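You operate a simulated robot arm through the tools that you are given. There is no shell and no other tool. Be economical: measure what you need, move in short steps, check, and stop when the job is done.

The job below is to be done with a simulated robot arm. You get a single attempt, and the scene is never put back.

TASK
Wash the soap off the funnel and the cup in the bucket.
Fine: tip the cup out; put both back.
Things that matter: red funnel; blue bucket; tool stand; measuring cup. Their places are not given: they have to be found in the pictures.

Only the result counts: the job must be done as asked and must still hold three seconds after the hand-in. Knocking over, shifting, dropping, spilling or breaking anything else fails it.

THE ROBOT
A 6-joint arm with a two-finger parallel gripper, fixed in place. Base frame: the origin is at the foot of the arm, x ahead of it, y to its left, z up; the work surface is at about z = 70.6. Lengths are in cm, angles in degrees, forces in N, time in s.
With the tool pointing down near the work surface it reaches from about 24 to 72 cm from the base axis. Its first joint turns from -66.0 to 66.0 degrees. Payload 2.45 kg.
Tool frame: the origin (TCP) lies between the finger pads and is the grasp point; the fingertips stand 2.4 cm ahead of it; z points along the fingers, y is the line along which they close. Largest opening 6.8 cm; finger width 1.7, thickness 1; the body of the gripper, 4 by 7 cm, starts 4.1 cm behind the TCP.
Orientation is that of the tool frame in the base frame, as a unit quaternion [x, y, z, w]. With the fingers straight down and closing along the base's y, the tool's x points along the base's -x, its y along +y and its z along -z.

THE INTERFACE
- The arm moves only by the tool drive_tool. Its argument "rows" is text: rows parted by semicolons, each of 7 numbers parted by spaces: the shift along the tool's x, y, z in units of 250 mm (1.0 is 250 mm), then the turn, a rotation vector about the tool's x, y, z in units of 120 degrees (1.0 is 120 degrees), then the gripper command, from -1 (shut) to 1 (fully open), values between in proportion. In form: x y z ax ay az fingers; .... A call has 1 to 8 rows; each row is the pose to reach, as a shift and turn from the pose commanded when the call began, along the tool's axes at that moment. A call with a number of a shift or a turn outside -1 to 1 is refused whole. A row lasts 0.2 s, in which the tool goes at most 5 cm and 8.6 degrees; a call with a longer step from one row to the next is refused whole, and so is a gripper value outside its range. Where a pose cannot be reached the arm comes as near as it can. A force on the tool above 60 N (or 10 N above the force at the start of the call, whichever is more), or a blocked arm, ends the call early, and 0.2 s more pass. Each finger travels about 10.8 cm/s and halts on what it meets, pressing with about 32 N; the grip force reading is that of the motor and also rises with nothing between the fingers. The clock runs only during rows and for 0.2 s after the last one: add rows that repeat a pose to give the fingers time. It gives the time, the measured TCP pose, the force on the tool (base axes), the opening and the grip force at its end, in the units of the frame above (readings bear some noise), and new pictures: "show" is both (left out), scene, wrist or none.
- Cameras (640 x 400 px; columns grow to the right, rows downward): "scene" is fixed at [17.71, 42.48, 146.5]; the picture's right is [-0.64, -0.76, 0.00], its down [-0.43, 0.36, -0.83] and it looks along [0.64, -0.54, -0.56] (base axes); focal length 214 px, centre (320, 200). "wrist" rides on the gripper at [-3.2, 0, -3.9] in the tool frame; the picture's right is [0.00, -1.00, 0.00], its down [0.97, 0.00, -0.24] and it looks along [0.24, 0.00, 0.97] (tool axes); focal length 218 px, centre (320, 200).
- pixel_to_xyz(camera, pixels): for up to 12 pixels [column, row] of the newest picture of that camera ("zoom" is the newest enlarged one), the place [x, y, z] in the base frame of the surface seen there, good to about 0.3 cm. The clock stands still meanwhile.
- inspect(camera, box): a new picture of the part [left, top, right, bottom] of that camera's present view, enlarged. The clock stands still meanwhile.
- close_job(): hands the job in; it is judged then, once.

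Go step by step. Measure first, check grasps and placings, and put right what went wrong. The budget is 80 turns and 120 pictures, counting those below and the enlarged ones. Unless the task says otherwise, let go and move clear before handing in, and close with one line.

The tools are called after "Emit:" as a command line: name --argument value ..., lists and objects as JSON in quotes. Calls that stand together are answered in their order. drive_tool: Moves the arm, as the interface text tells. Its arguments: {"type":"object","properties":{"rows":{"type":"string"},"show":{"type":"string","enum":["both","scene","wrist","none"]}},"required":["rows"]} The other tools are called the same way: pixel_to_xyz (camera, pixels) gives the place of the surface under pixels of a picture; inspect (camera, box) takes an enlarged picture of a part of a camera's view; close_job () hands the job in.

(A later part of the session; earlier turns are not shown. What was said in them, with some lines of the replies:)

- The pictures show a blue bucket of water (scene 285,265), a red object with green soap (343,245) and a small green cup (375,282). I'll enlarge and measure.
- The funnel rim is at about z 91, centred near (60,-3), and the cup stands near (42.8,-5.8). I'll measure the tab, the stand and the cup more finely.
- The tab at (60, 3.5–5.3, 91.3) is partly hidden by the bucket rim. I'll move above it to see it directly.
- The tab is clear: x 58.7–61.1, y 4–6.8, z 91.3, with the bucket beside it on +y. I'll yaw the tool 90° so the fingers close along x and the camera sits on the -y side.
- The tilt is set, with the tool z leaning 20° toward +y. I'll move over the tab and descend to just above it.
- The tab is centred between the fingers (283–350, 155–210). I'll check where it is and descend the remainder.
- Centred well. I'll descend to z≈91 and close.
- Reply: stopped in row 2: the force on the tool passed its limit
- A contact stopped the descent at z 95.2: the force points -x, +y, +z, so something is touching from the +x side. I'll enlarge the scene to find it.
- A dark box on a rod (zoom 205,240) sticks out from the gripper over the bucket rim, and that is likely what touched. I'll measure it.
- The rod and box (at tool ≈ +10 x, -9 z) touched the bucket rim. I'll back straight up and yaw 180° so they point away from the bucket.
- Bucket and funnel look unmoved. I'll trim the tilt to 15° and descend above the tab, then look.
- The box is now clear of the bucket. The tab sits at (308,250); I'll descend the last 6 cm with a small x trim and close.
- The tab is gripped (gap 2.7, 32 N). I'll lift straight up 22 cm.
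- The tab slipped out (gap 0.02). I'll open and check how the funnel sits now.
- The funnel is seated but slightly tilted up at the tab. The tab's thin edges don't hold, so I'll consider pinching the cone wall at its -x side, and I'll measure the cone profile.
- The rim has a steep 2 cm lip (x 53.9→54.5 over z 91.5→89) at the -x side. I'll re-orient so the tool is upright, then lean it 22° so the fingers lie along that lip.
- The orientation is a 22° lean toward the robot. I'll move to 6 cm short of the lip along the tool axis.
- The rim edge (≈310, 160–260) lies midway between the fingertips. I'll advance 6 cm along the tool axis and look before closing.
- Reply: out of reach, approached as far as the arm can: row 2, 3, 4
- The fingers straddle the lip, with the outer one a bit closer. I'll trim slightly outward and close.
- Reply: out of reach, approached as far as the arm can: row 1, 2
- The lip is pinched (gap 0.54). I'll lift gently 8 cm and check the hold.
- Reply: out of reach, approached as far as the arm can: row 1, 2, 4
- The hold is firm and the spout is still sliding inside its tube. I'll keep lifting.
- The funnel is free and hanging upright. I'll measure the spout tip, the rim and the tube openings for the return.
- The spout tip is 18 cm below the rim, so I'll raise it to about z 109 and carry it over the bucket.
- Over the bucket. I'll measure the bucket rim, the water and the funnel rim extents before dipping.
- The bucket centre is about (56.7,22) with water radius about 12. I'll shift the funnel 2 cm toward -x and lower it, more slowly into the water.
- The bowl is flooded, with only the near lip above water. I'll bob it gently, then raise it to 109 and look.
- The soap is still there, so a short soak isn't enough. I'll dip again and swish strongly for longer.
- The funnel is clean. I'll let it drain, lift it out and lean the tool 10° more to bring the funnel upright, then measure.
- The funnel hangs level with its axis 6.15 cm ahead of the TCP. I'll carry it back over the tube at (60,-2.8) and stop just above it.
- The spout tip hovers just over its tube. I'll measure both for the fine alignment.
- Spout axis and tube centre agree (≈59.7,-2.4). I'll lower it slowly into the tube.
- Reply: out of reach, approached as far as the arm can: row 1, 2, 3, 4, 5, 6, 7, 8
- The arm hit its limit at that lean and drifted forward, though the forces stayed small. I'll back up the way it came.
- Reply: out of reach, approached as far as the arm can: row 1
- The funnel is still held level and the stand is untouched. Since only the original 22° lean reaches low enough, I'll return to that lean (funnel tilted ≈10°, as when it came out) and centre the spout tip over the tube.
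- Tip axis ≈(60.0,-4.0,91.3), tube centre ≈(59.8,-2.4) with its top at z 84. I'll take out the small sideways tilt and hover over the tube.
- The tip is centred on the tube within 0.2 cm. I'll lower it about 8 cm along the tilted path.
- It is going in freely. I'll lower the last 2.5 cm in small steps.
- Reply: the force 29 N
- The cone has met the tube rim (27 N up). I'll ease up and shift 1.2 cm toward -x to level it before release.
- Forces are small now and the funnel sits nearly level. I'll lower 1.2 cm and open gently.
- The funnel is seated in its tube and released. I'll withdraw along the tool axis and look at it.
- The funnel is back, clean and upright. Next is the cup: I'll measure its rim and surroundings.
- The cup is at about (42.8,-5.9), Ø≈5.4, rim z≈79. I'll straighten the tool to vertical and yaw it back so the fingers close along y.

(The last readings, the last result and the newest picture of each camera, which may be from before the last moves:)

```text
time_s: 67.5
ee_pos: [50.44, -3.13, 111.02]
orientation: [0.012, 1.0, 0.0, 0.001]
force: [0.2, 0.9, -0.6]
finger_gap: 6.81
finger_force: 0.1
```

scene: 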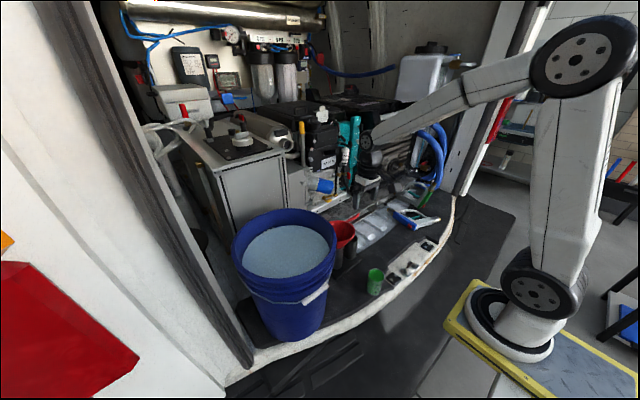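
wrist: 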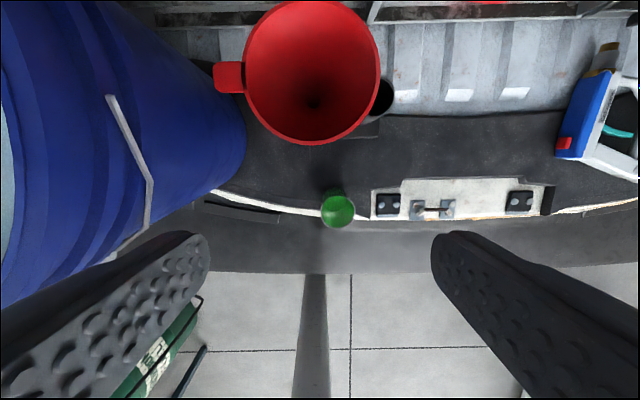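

Now move above the cup at z 95.

Emit:
drive_tool --rows "0.1 -0.04 0.04 0 0 0 1;0.2 -0.08 0.16 0 0 0 1;0.302 -0.115 0.28 0 0 0 1;0.302 -0.115 0.4 0 0 0 1;0.302 -0.115 0.52 0 0 0 1;0.302 -0.115 0.64 0 0 0 1;0.302 -0.115 0.64 0 0 0 1"

Emit:
inspect --camera "wrist" --box '[240, 130, 420, 330]'

```text
time_s: 69.0
ee_pos: [42.93, -5.87, 94.59]
orientation: [0.011, 1.0, 0.0, 0.0]
force: [0.0, 0.6, -1.0]
finger_gap: 6.8
finger_force: 0.1
```

scene: 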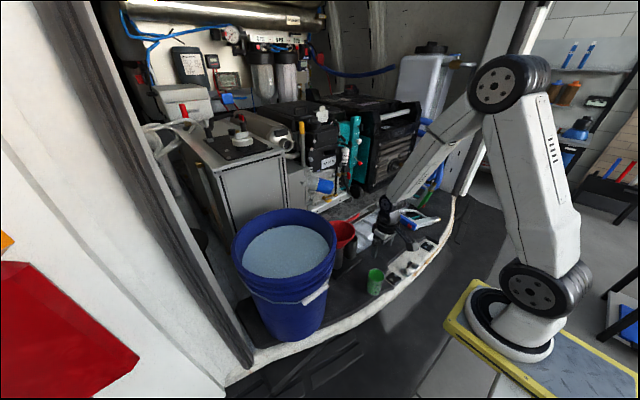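
wrist: 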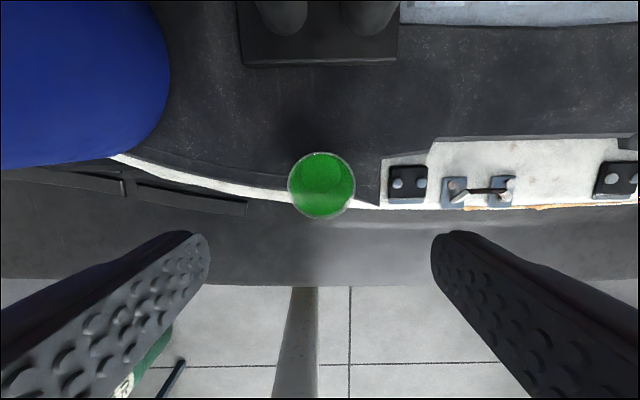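

```text
2.00 times, centred on (330, 230) of wrist
```

zoom: 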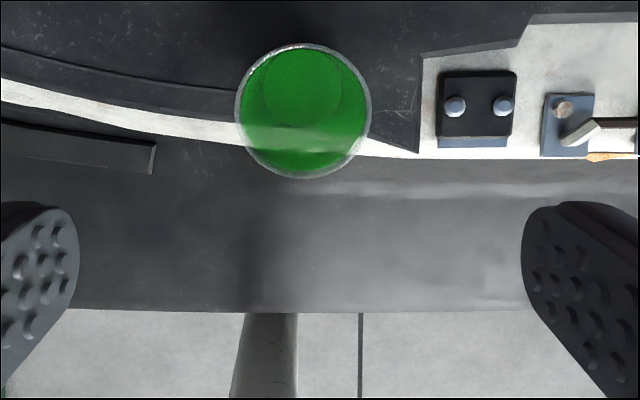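

Emit:
pixel_to_xyz --camera "zoom" --pixels '[[237, 112], [239, 112], [370, 112], [368, 112], [303, 46], [303, 177], [303, 179], [250, 80], [355, 80], [255, 160], [350, 160], [303, 100]]'

```text
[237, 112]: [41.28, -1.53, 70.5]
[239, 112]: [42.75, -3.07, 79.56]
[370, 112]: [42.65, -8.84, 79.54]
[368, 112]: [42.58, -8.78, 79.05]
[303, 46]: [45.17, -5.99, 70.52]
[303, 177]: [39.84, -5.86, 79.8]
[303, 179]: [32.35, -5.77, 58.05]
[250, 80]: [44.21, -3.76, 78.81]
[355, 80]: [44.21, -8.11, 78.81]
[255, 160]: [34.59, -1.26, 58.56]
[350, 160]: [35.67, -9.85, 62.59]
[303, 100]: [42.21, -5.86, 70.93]
```

Rim: centre (42.75,-5.95), Ø 5.85, z 79.5. The fit is tight (0.45 per side), so I'll descend to just above the rim and check centring.

Emit:
drive_tool --rows "0.007 -0.004 0.15 0 0 0 1;0.007 -0.004 0.3 0 0 0 1;0.007 -0.004 0.42 0 0 0 1;0.007 -0.004 0.48 0 0 0 1;0.007 -0.004 0.48 0 0 0 1"

Emit:
inspect --camera "scene" --box '[340, 230, 420, 310]'

```text
time_s: 70.2
ee_pos: [42.87, -6.09, 82.87]
orientation: [0.011, 1.0, 0.0, 0.001]
force: [0.0, -0.4, -0.1]
finger_gap: 6.8
finger_force: 0.1
```

scene: 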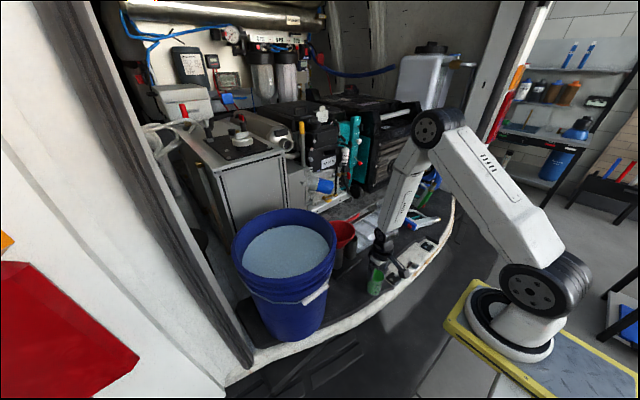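
wrist: 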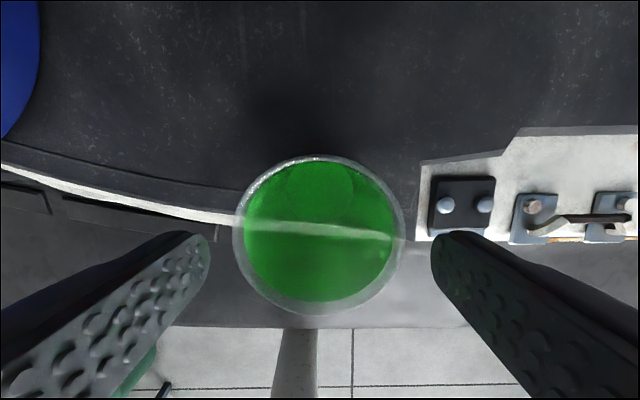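

```text
5.00 times, centred on (380, 270) of scene
```

zoom: 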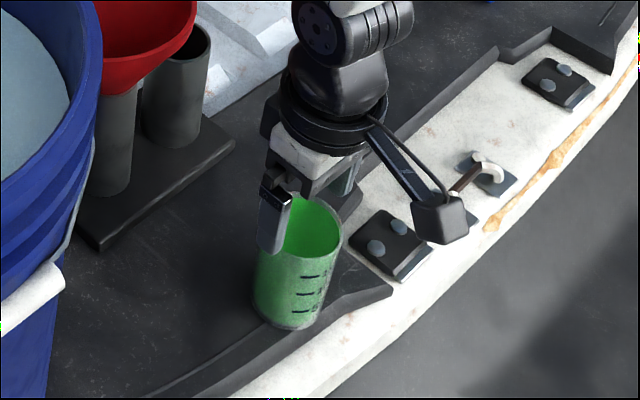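

Centred (cup cols 233–405, fingers 210–432). I'll descend 5.6 cm and close.

Emit:
drive_tool --rows "0 0.002 0.06 0 0 0 1;0 0.002 0.12 0 0 0 1;0 0.002 0.18 0 0 0 1;0 0.002 0.224 0 0 0 1;0 0.002 0.224 0 0 0 1;0 0.002 0.224 0 0 0 0.6;0 0.002 0.224 0 0 0 -0.2;0 0.002 0.224 0 0 0 -0.2"

Emit:
inspect --camera "scene" --box '[340, 230, 420, 310]'

```text
time_s: 72.0
ee_pos: [42.81, -5.94, 77.49]
orientation: [0.011, 1.0, -0.001, 0.001]
force: [-0.6, 0.0, -0.8]
finger_gap: 5.84
finger_force: 31.5
```

scene: 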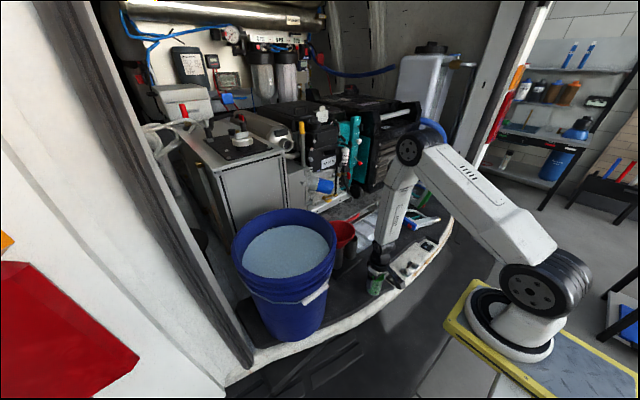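
wrist: 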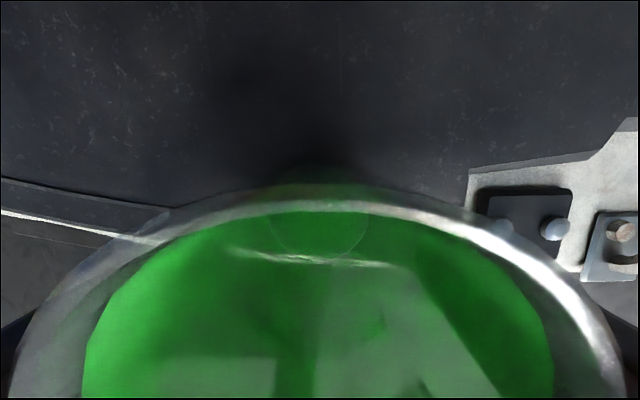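

```text
5.00 times, centred on (380, 270) of scene
```

zoom: 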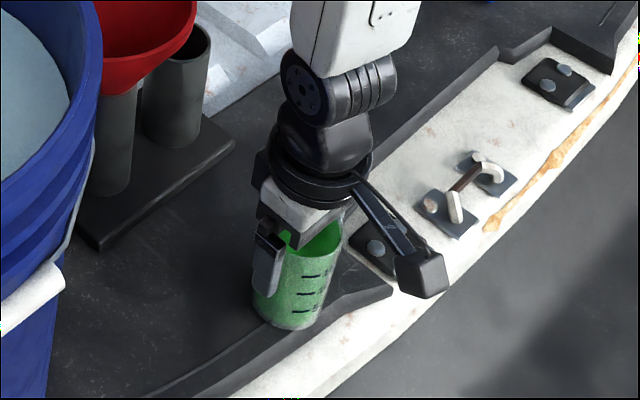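

Gripped (5.84 cm, 32 N). I'll lift straight up.

Emit:
drive_tool --rows "0 0 -0.04 0 0 0 -1;0 0 -0.12 0 0 0 -1;0 0 -0.28 0 0 0 -1;0 0 -0.45 0 0 0 -1;0 0 -0.62 0 0 0 -1;0 0 -0.79 0 0 0 -1;0 0 -0.95 0 0 0 -1;0 0 -0.95 0 0 0 -1"

```text
time_s: 73.8
ee_pos: [42.65, -6.08, 101.47]
orientation: [0.01, 1.0, 0.0, 0.001]
force: [0.3, -0.2, -0.3]
finger_gap: 5.82
finger_force: 31.9
```

scene: 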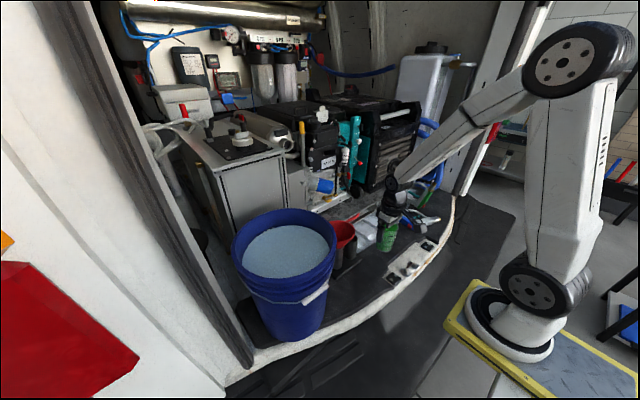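
wrist: 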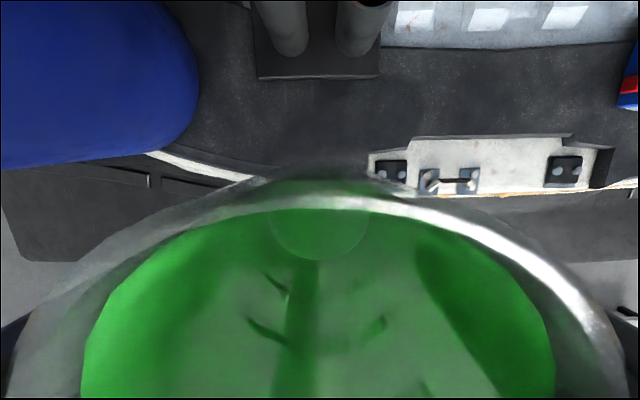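

Held well. I'll raise it further and carry it over the bucket.

Emit:
drive_tool --rows "0 0 -0.17 0 0 0 -1;0 0 -0.34 0 0 0 -1;0 0 -0.51 0 0 0 -1;0 0 -0.68 0 0 0 -1;-0.091 0.155 -0.68 0 0 0 -1;-0.182 0.31 -0.68 0 0 0 -1;-0.273 0.465 -0.68 0 0 0 -1;-0.364 0.62 -0.68 0 0 0 -1" --show "none"

Emit:
drive_tool --rows "-0.08 0.13 0 0 0 0 -1;-0.16 0.26 0 0 0 0 -1;-0.24 0.39 0 0 0 0 -1;-0.306 0.5 0 0 0 0 -1;-0.306 0.5 0 0 0 0 -1"

```text
time_s: 75.7
ee_pos: [52.09, 9.4, 118.2]
orientation: [0.011, 1.0, 0.0, 0.0]
force: [0.3, -0.4, -0.7]
finger_gap: 5.85
finger_force: 31.8
```

```text
time_s: 76.8
ee_pos: [60.16, 21.82, 118.24]
orientation: [0.01, 1.0, 0.0, 0.0]
force: [0.2, 0.9, -0.4]
finger_gap: 5.85
finger_force: 32.0
```

scene: 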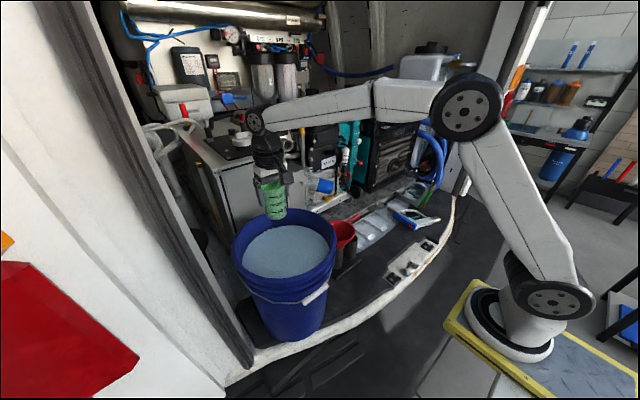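
wrist: 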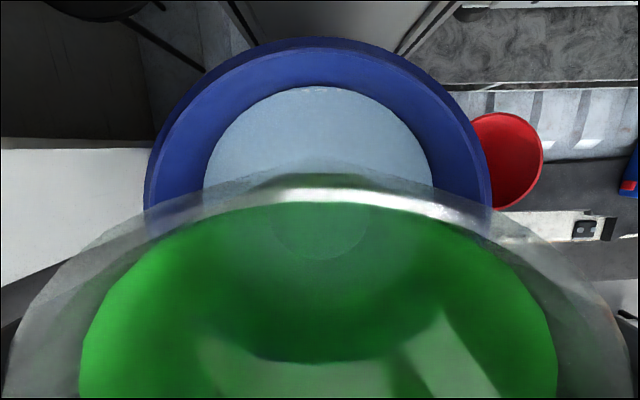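

Over the bucket centre. I'll lower it into the water until the rim is 1.2 cm under.

Emit:
drive_tool --rows "0 0 0.16 0 0 0 -1;0 0 0.32 0 0 0 -1;0 0 0.45 0 0 0 -1;0 0 0.55 0 0 0 -1;0 0 0.65 0 0 0 -1;0 0 0.75 0 0 0 -1;0 0 0.83 0 0 0 -1;0 0 0.876 0 0 0 -1"

```text
time_s: 78.7
ee_pos: [60.09, 21.6, 96.32]
orientation: [0.01, 1.0, 0.001, 0.001]
force: [-0.3, -0.1, -1.6]
finger_gap: 5.87
finger_force: 32.1
```

scene: 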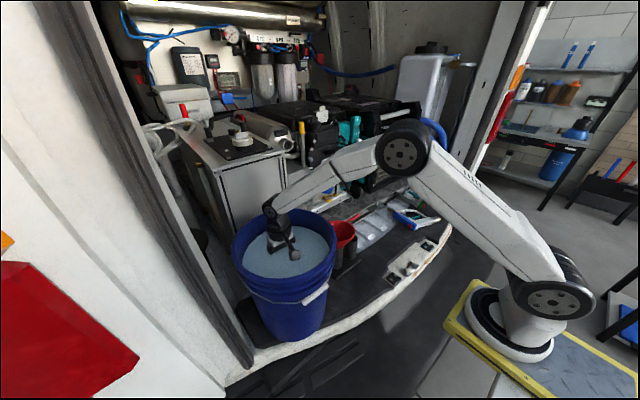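
wrist: 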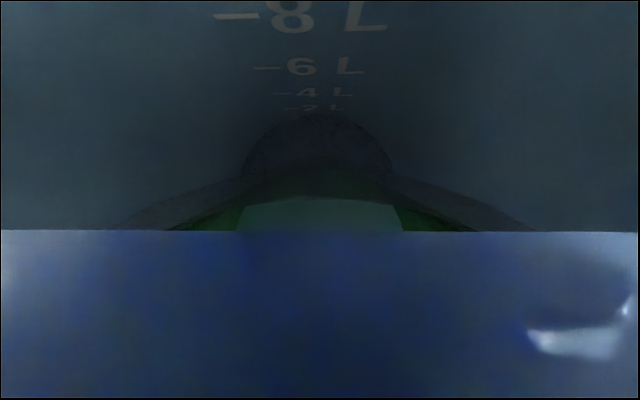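

The cup is submerged. I'll swish it for several seconds.

Emit:
drive_tool --rows "0 0.05 0 0 0 0 -1;0 -0.05 0 0 0 0 -1;0 0.05 0 0 0 0 -1;0 -0.05 0 0 0 0 -1;0 0.05 0 0 0 0 -1;0 -0.05 0 0 0 0 -1;0 0.05 0 0 0 0 -1;0 0 0 0 0 0 -1" --show "none"

Emit:
drive_tool --rows "0.03 0 0 0 0 0 -1;-0.05 0 0 0 0 0 -1;0.03 0 0 0 0 0 -1;-0.05 0 0 0 0 0 -1;0.03 0 0 0 0 0 -1;-0.05 0 0 0 0 0 -1;0.03 0 0 0 0 0 -1;0 0 0 0 0 0 -1" --show "none"

Emit:
drive_tool --rows "0 0 -0.1 0 0 0 -1;0 0 0 0 0 0 -1;0 0 -0.1 0 0 0 -1;0 0 0 0 0 0 -1;0 0 -0.1 0 0 0 -1;0 0 0 0 0 0 -1;0 0 -0.1 0 0 0 -1;0 0 0 0 0 0 -1" --show "none"

Emit:
drive_tool --rows "0 0 -0.06 0 0 0 -1;0 0 -0.12 0 0 0 -1;0 0 -0.2 0 0 0 -1;0 0 -0.3 0 0 0 -1;0 0 -0.42 0 0 0 -1;0 0 -0.54 0 0 0 -1;0 0 -0.64 0 0 0 -1;0 0 -0.64 0 0 0 -1"

Emit:
inspect --camera "scene" --box '[230, 130, 330, 250]'

```text
time_s: 80.5
ee_pos: [60.13, 21.75, 96.36]
orientation: [0.01, 1.0, 0.0, 0.001]
force: [-0.6, 0.5, -2.3]
finger_gap: 5.83
finger_force: 31.5
```

```text
time_s: 82.2
ee_pos: [60.17, 21.87, 96.26]
orientation: [0.01, 1.0, 0.0, 0.001]
force: [-0.8, -0.2, -1.9]
finger_gap: 5.84
finger_force: 32.2
```

```text
time_s: 84.0
ee_pos: [60.16, 21.7, 96.53]
orientation: [0.011, 1.0, 0.0, 0.001]
force: [0.2, 0.4, -2.6]
finger_gap: 5.83
finger_force: 31.9
```

```text
time_s: 85.8
ee_pos: [59.95, 21.64, 112.27]
orientation: [0.011, 1.0, 0.0, 0.001]
force: [-0.4, -0.1, -1.6]
finger_gap: 5.82
finger_force: 31.7
```

scene: 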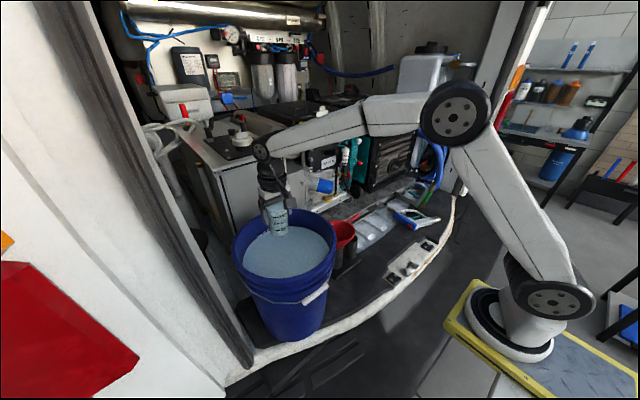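
wrist: 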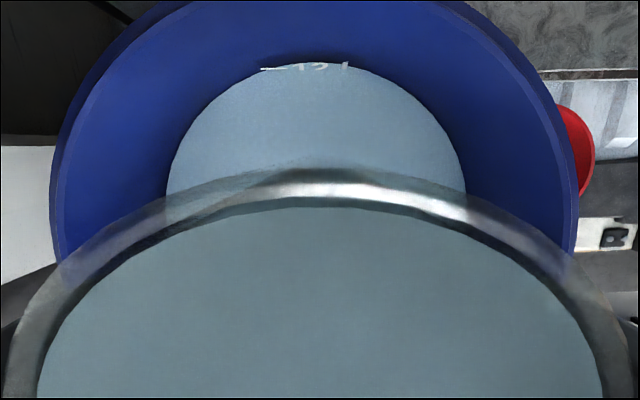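

```text
3.33 times, centred on (280, 190) of scene
```

zoom: 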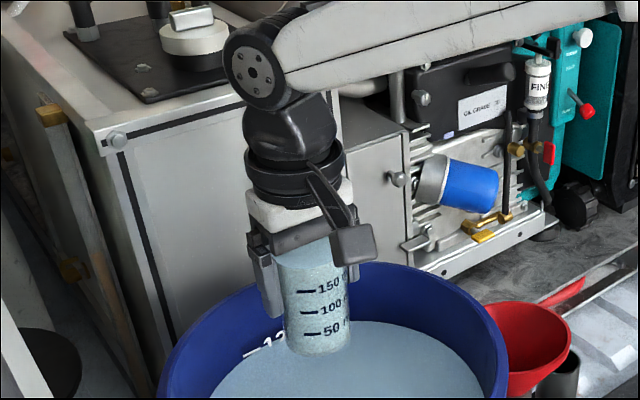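

The soap is gone and the cup is full of water. I'll raise it a bit and start tipping it sideways (tool toward +y) over the bucket.

Emit:
drive_tool --rows "0 0 -0.1 0 0 0 -1;0 0 -0.24 0 0 0 -1;0 0 -0.38 0 0 0 -1;0 0 -0.5 0 0 0 -1;0 0 -0.56 0 0 0 -1;0 0 -0.56 0 0 0 -1" --show "none"

Emit:
drive_tool --rows "0 0 0 -0.05 0 0 -1;0 0 0 -0.1 0 0 -1;0 0 0 -0.15 0 0 -1;0 0 0 -0.2 0 0 -1;0 0 0 -0.25 0 0 -1;0 0 0 -0.3 0 0 -1;0 0 0 -0.35 0 0 -1;0 0 0 -0.4 0 0 -1"

```text
time_s: 87.2
ee_pos: [60.04, 21.84, 126.31]
orientation: [0.011, 1.0, 0.001, 0.001]
force: [-0.7, 0.1, -2.5]
finger_gap: 5.82
finger_force: 32.5
```

```text
time_s: 89.0
ee_pos: [59.92, 21.71, 126.25]
orientation: [0.011, 0.913, 0.407, 0.005]
force: [-0.6, -0.2, -1.5]
finger_gap: 5.83
finger_force: 31.6
```

scene: 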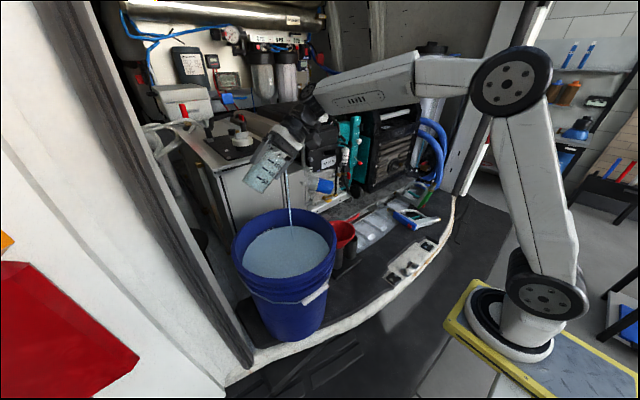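
wrist: 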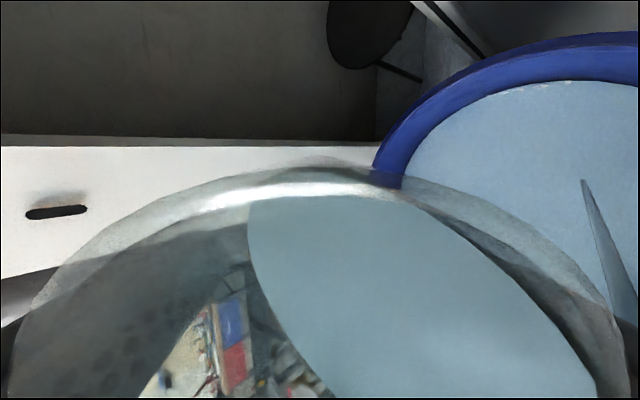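

A clean stream falls into the bucket. I'll keep tipping past horizontal.

Emit:
drive_tool --rows "0 0 0 -0.04 0 0 -1;0 0 0 -0.08 0 0 -1;0 0 0 -0.12 0 0 -1;0 0 0 -0.16 0 0 -1;0 0 0 -0.2 0 0 -1;0 0 0 -0.25 0 0 -1;0 0 0 -0.3 0 0 -1;0 0 0 -0.35 0 0 -1"

```text
time_s: 90.8
ee_pos: [59.86, 21.73, 126.38]
orientation: [0.007, 0.706, 0.709, 0.009]
force: [-0.4, -0.4, -0.5]
finger_gap: 5.81
finger_force: 32.3
```

scene: 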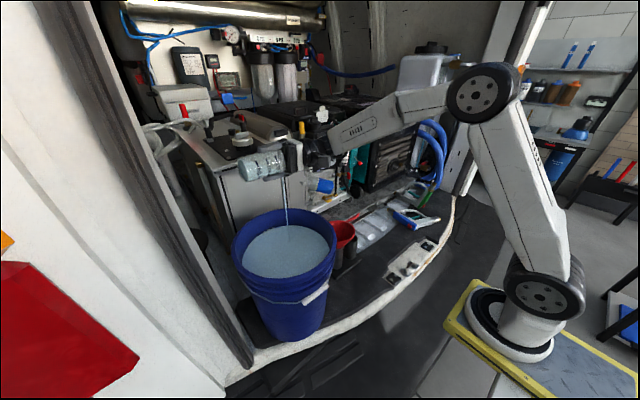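
wrist: 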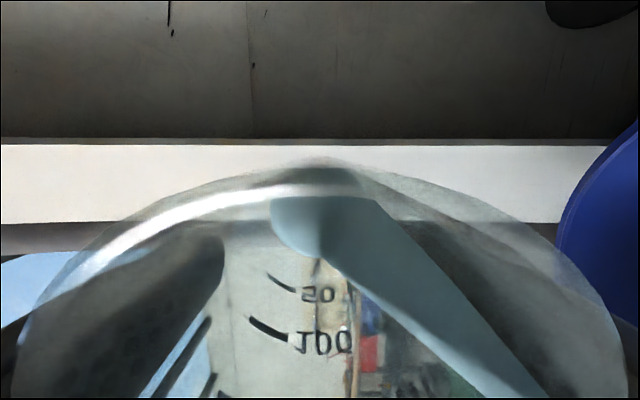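

Horizontal now, and still draining. I'll tip about 30° further and hold.

Emit:
drive_tool --rows "0 0 0 -0.05 0 0 -1;0 0 0 -0.1 0 0 -1;0 0 0 -0.15 0 0 -1;0 0 0 -0.2 0 0 -1;0 0 0 -0.25 0 0 -1;0 0 0 -0.27 0 0 -1;0 0 0 -0.27 0 0 -1;0 0 0 -0.27 0 0 -1" --show "none"

Emit:
drive_tool --rows "0 0 0 0 0 0 -1;0 0 0 0 0 0 -1;0 0 0 0 0 0 -1;0 0 0 0 0 0 -1;0 0 0 0 0 0 -1;0 0 0 0 0 0 -1;0 0 0 0 0 0 -1;0 0 0 0 0 0 -1"

Emit:
inspect --camera "scene" --box '[220, 110, 360, 250]'

```text
time_s: 92.7
ee_pos: [60.05, 21.56, 126.38]
orientation: [0.005, 0.481, 0.877, 0.009]
force: [0.0, 0.0, -1.3]
finger_gap: 5.82
finger_force: 32.4
```

```text
time_s: 94.5
ee_pos: [60.01, 21.7, 126.26]
orientation: [0.005, 0.482, 0.876, 0.009]
force: [-0.4, -0.7, 0.2]
finger_gap: 5.83
finger_force: 32.5
```

scene: 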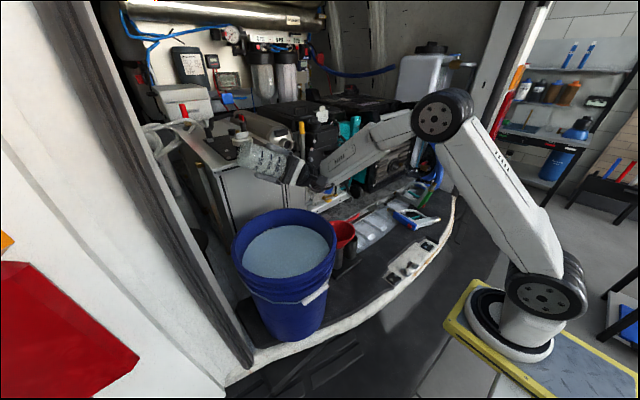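
wrist: 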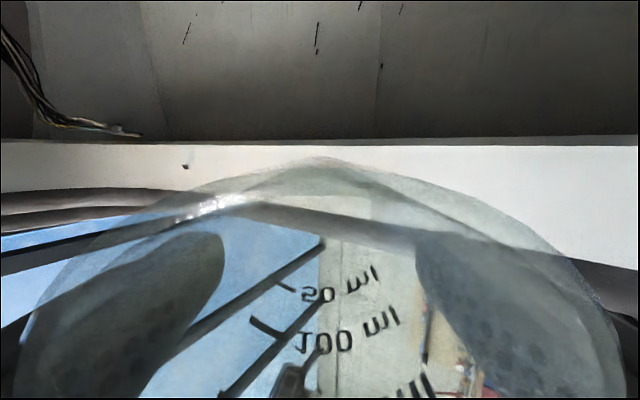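

```text
2.86 times, centred on (290, 180) of scene
```

zoom: 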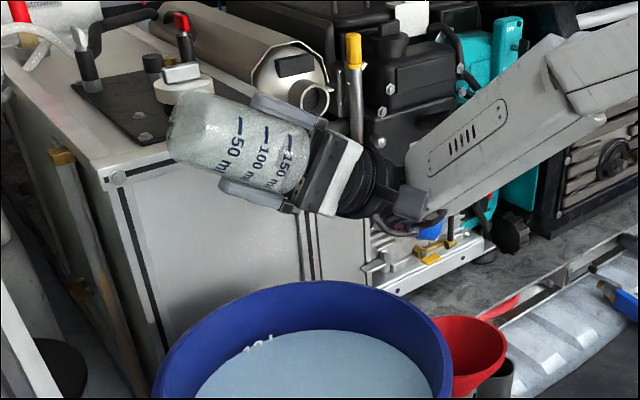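

The cup is empty and clear. I'll turn it upright again.

Emit:
drive_tool --rows "0 0 0 0.065 0 0 -1;0 0 0 0.13 0 0 -1;0 0 0 0.195 0 0 -1;0 0 0 0.26 0 0 -1;0 0 0 0.325 0 0 -1;0 0 0 0.39 0 0 -1;0 0 0 0.455 0 0 -1;0 0 0 0.52 0 0 -1" --show "none"

Emit:
drive_tool --rows "0 0 0 0.065 0 0 -1;0 0 0 0.13 0 0 -1;0 0 0 0.195 0 0 -1;0 0 0 0.26 0 0 -1;0 0 0 0.325 0 0 -1;0 0 0 0.39 0 0 -1;0 0 0 0.455 0 0 -1;0 0 0 0.5 0 0 -1"

Emit:
inspect --camera "scene" --box '[220, 110, 360, 250]'

```text
time_s: 96.2
ee_pos: [59.98, 21.72, 126.3]
orientation: [0.01, 0.866, 0.499, 0.007]
force: [-0.5, -0.3, -1.3]
finger_gap: 5.85
finger_force: 32.0
```

```text
time_s: 98.0
ee_pos: [60.04, 21.67, 126.27]
orientation: [0.011, 1.0, -0.001, 0.001]
force: [0.4, 0.2, -1.1]
finger_gap: 5.85
finger_force: 31.8
```

scene: 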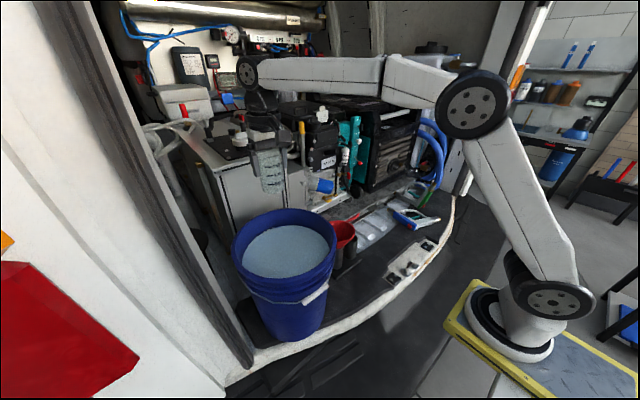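

```text
refused: no pictures are left
```

No pictures are left, so I'll continue on readings. I'll check the cup's bottom on the last scene picture (273,190) against the expected z 119.4.

Emit:
pixel_to_xyz --camera "scene" --pixels '[[273, 192], [271, 190], [275, 190], [270, 175], [277, 175], [254, 155], [288, 150], [343, 240], [334, 226], [375, 285]]'

Emit:
drive_tool --rows "0.08 -0.13 0 0 0 0 -1;0.16 -0.26 0 0 0 0 -1;0.24 -0.39 0 0 0 0 -1;0.32 -0.52 0 0 0 0 -1;0.4 -0.65 0 0 0 0 -1;0.48 -0.78 0 0 0 0 -1;0.56 -0.91 0 0 0 0 -1;0.56 -0.91 0 0 0 0 -1" --show "none"

```text
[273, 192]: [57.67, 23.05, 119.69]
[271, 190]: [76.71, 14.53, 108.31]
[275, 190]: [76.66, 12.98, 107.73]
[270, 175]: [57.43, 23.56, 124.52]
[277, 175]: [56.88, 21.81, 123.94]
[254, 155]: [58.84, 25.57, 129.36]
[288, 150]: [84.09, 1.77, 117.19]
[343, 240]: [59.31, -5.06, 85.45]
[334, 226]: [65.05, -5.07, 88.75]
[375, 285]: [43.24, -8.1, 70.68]
```

```text
time_s: 99.8
ee_pos: [45.31, -0.72, 126.32]
orientation: [0.011, 1.0, 0.001, 0.002]
force: [0.3, 0.4, -1.2]
finger_gap: 5.85
finger_force: 31.2
no pictures are left
```

Cup bottom reads 119.7, so it hasn't slipped. I'll move over its original spot and begin descending.

Emit:
drive_tool --rows "0.048 -0.105 0 0 0 0 -1;0.0954 -0.211 0 0 0 0 -1;0.0954 -0.211 0.16 0 0 0 -1;0.0954 -0.211 0.32 0 0 0 -1;0.0954 -0.211 0.48 0 0 0 -1;0.0954 -0.211 0.64 0 0 0 -1;0.0954 -0.211 0.8 0 0 0 -1;0.0954 -0.211 0.8 0 0 0 -1" --show "none"

```text
time_s: 101.7
ee_pos: [42.77, -6.05, 106.39]
orientation: [0.011, 1.0, 0.001, 0.0]
force: [0.5, 0.6, 0.0]
finger_gap: 5.85
finger_force: 32.0
no pictures are left
```

Above the spot at z 106.4. I'll descend to about z 81.

Emit:
drive_tool --rows "0 0.004 0.16 0 0 0 -1;0 0.004 0.32 0 0 0 -1;0 0.004 0.48 0 0 0 -1;0 0.004 0.64 0 0 0 -1;0 0.004 0.8 0 0 0 -1;0 0.004 0.94 0 0 0 -1;0 0.004 1 0 0 0 -1;0 0.004 1 0 0 0 -1" --show "none"

```text
time_s: 103.5
ee_pos: [43.15, -5.93, 81.29]
orientation: [0.012, 1.0, 0.0, 0.001]
force: [0.2, 0.0, -0.7]
finger_gap: 5.82
finger_force: 31.9
no pictures are left
```

I'll lower slowly to just above contact.

Emit:
drive_tool --rows "0.006 0 0.04 0 0 0 -1;0.012 0 0.08 0 0 0 -1;0.012 0 0.12 0 0 0 -1;0.012 0 0.136 0 0 0 -1;0.012 0 0.136 0 0 0 -1" --show "none"

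```text
time_s: 104.7
ee_pos: [42.88, -5.91, 77.72]
orientation: [0.011, 1.0, 0.0, 0.0]
force: [0.2, 0.3, 0.5]
finger_gap: 5.84
finger_force: 31.5
no pictures are left
```

I'll ease down in 1 mm steps and watch for contact force.

Emit:
drive_tool --rows "0 0 0.004 0 0 0 -1;0 0 0.008 0 0 0 -1;0 0 0.008 0 0 0 -1" --show "none"

```text
time_s: 105.5
ee_pos: [42.63, -5.95, 77.69]
orientation: [0.011, 1.0, -0.001, 0.0]
force: [0.1, -0.6, -0.3]
finger_gap: 5.83
finger_force: 32.0
no pictures are left
```

Emit:
drive_tool --rows "0 0 0.004 0 0 0 -1;0 0 0.008 0 0 0 -1;0 0 0.008 0 0 0 -1" --show "none"

```text
time_s: 106.2
ee_pos: [42.79, -5.88, 77.49]
orientation: [0.01, 1.0, 0.0, 0.0]
force: [-1.9, 0.4, 4.7]
finger_gap: 5.83
finger_force: 32.4
no pictures are left
```

Contact: 4.7 N upward at z 77.5, the same height as at the pick. I'll open gently.

Emit:
drive_tool --rows "0 0 0 0 0 0 0.75;0 0 0 0 0 0 0.85;0 0 0 0 0 0 1;0 0 0 0 0 0 1;0 0 0 0 0 0 1" --show "none"

```text
time_s: 107.5
ee_pos: [42.71, -5.95, 77.51]
orientation: [0.011, 1.0, 0.0, 0.0]
force: [-0.8, 1.0, -0.5]
finger_gap: 6.77
finger_force: 0.1
no pictures are left
```

Released with no residual force. I'll rise straight up, slowly at first.

Emit:
drive_tool --rows "0 0 -0.02 0 0 0 1;0 0 -0.06 0 0 0 1;0 0 -0.12 0 0 0 1;0 0 -0.2 0 0 0 1;0 0 -0.34 0 0 0 1;0 0 -0.5 0 0 0 1;0 0 -0.68 0 0 0 1;0 0 -0.86 0 0 0 1" --show "none"

Emit:
pixel_to_xyz --camera "scene" --pixels '[[374, 281], [372, 288], [375, 270], [343, 224]]'

```text
time_s: 109.2
ee_pos: [42.51, -5.9, 99.26]
orientation: [0.01, 1.0, 0.0, 0.0]
force: [-0.1, 0.0, -0.2]
finger_gap: 6.8
finger_force: 0.1
no pictures are left
```

```text
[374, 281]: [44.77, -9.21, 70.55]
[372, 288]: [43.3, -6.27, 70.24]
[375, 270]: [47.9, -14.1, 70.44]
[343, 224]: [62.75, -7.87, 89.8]
```

The fingers came away with no load, and by the readings the cup stands at its original spot. The arm is clear, so I'm handing in.

Emit:
close_job

```text
The job is handed in.
```

I washed the soap off the funnel and the cup in the bucket, tipped the cup out into the bucket, and put both back where they were. The picture budget ran out before the cup went back, so I placed it by position and force readings alone and did not see it standing there. On my first approach the gripper's side arm touched the bucket rim with roughly 11 N, and in the pictures the bucket had not moved.
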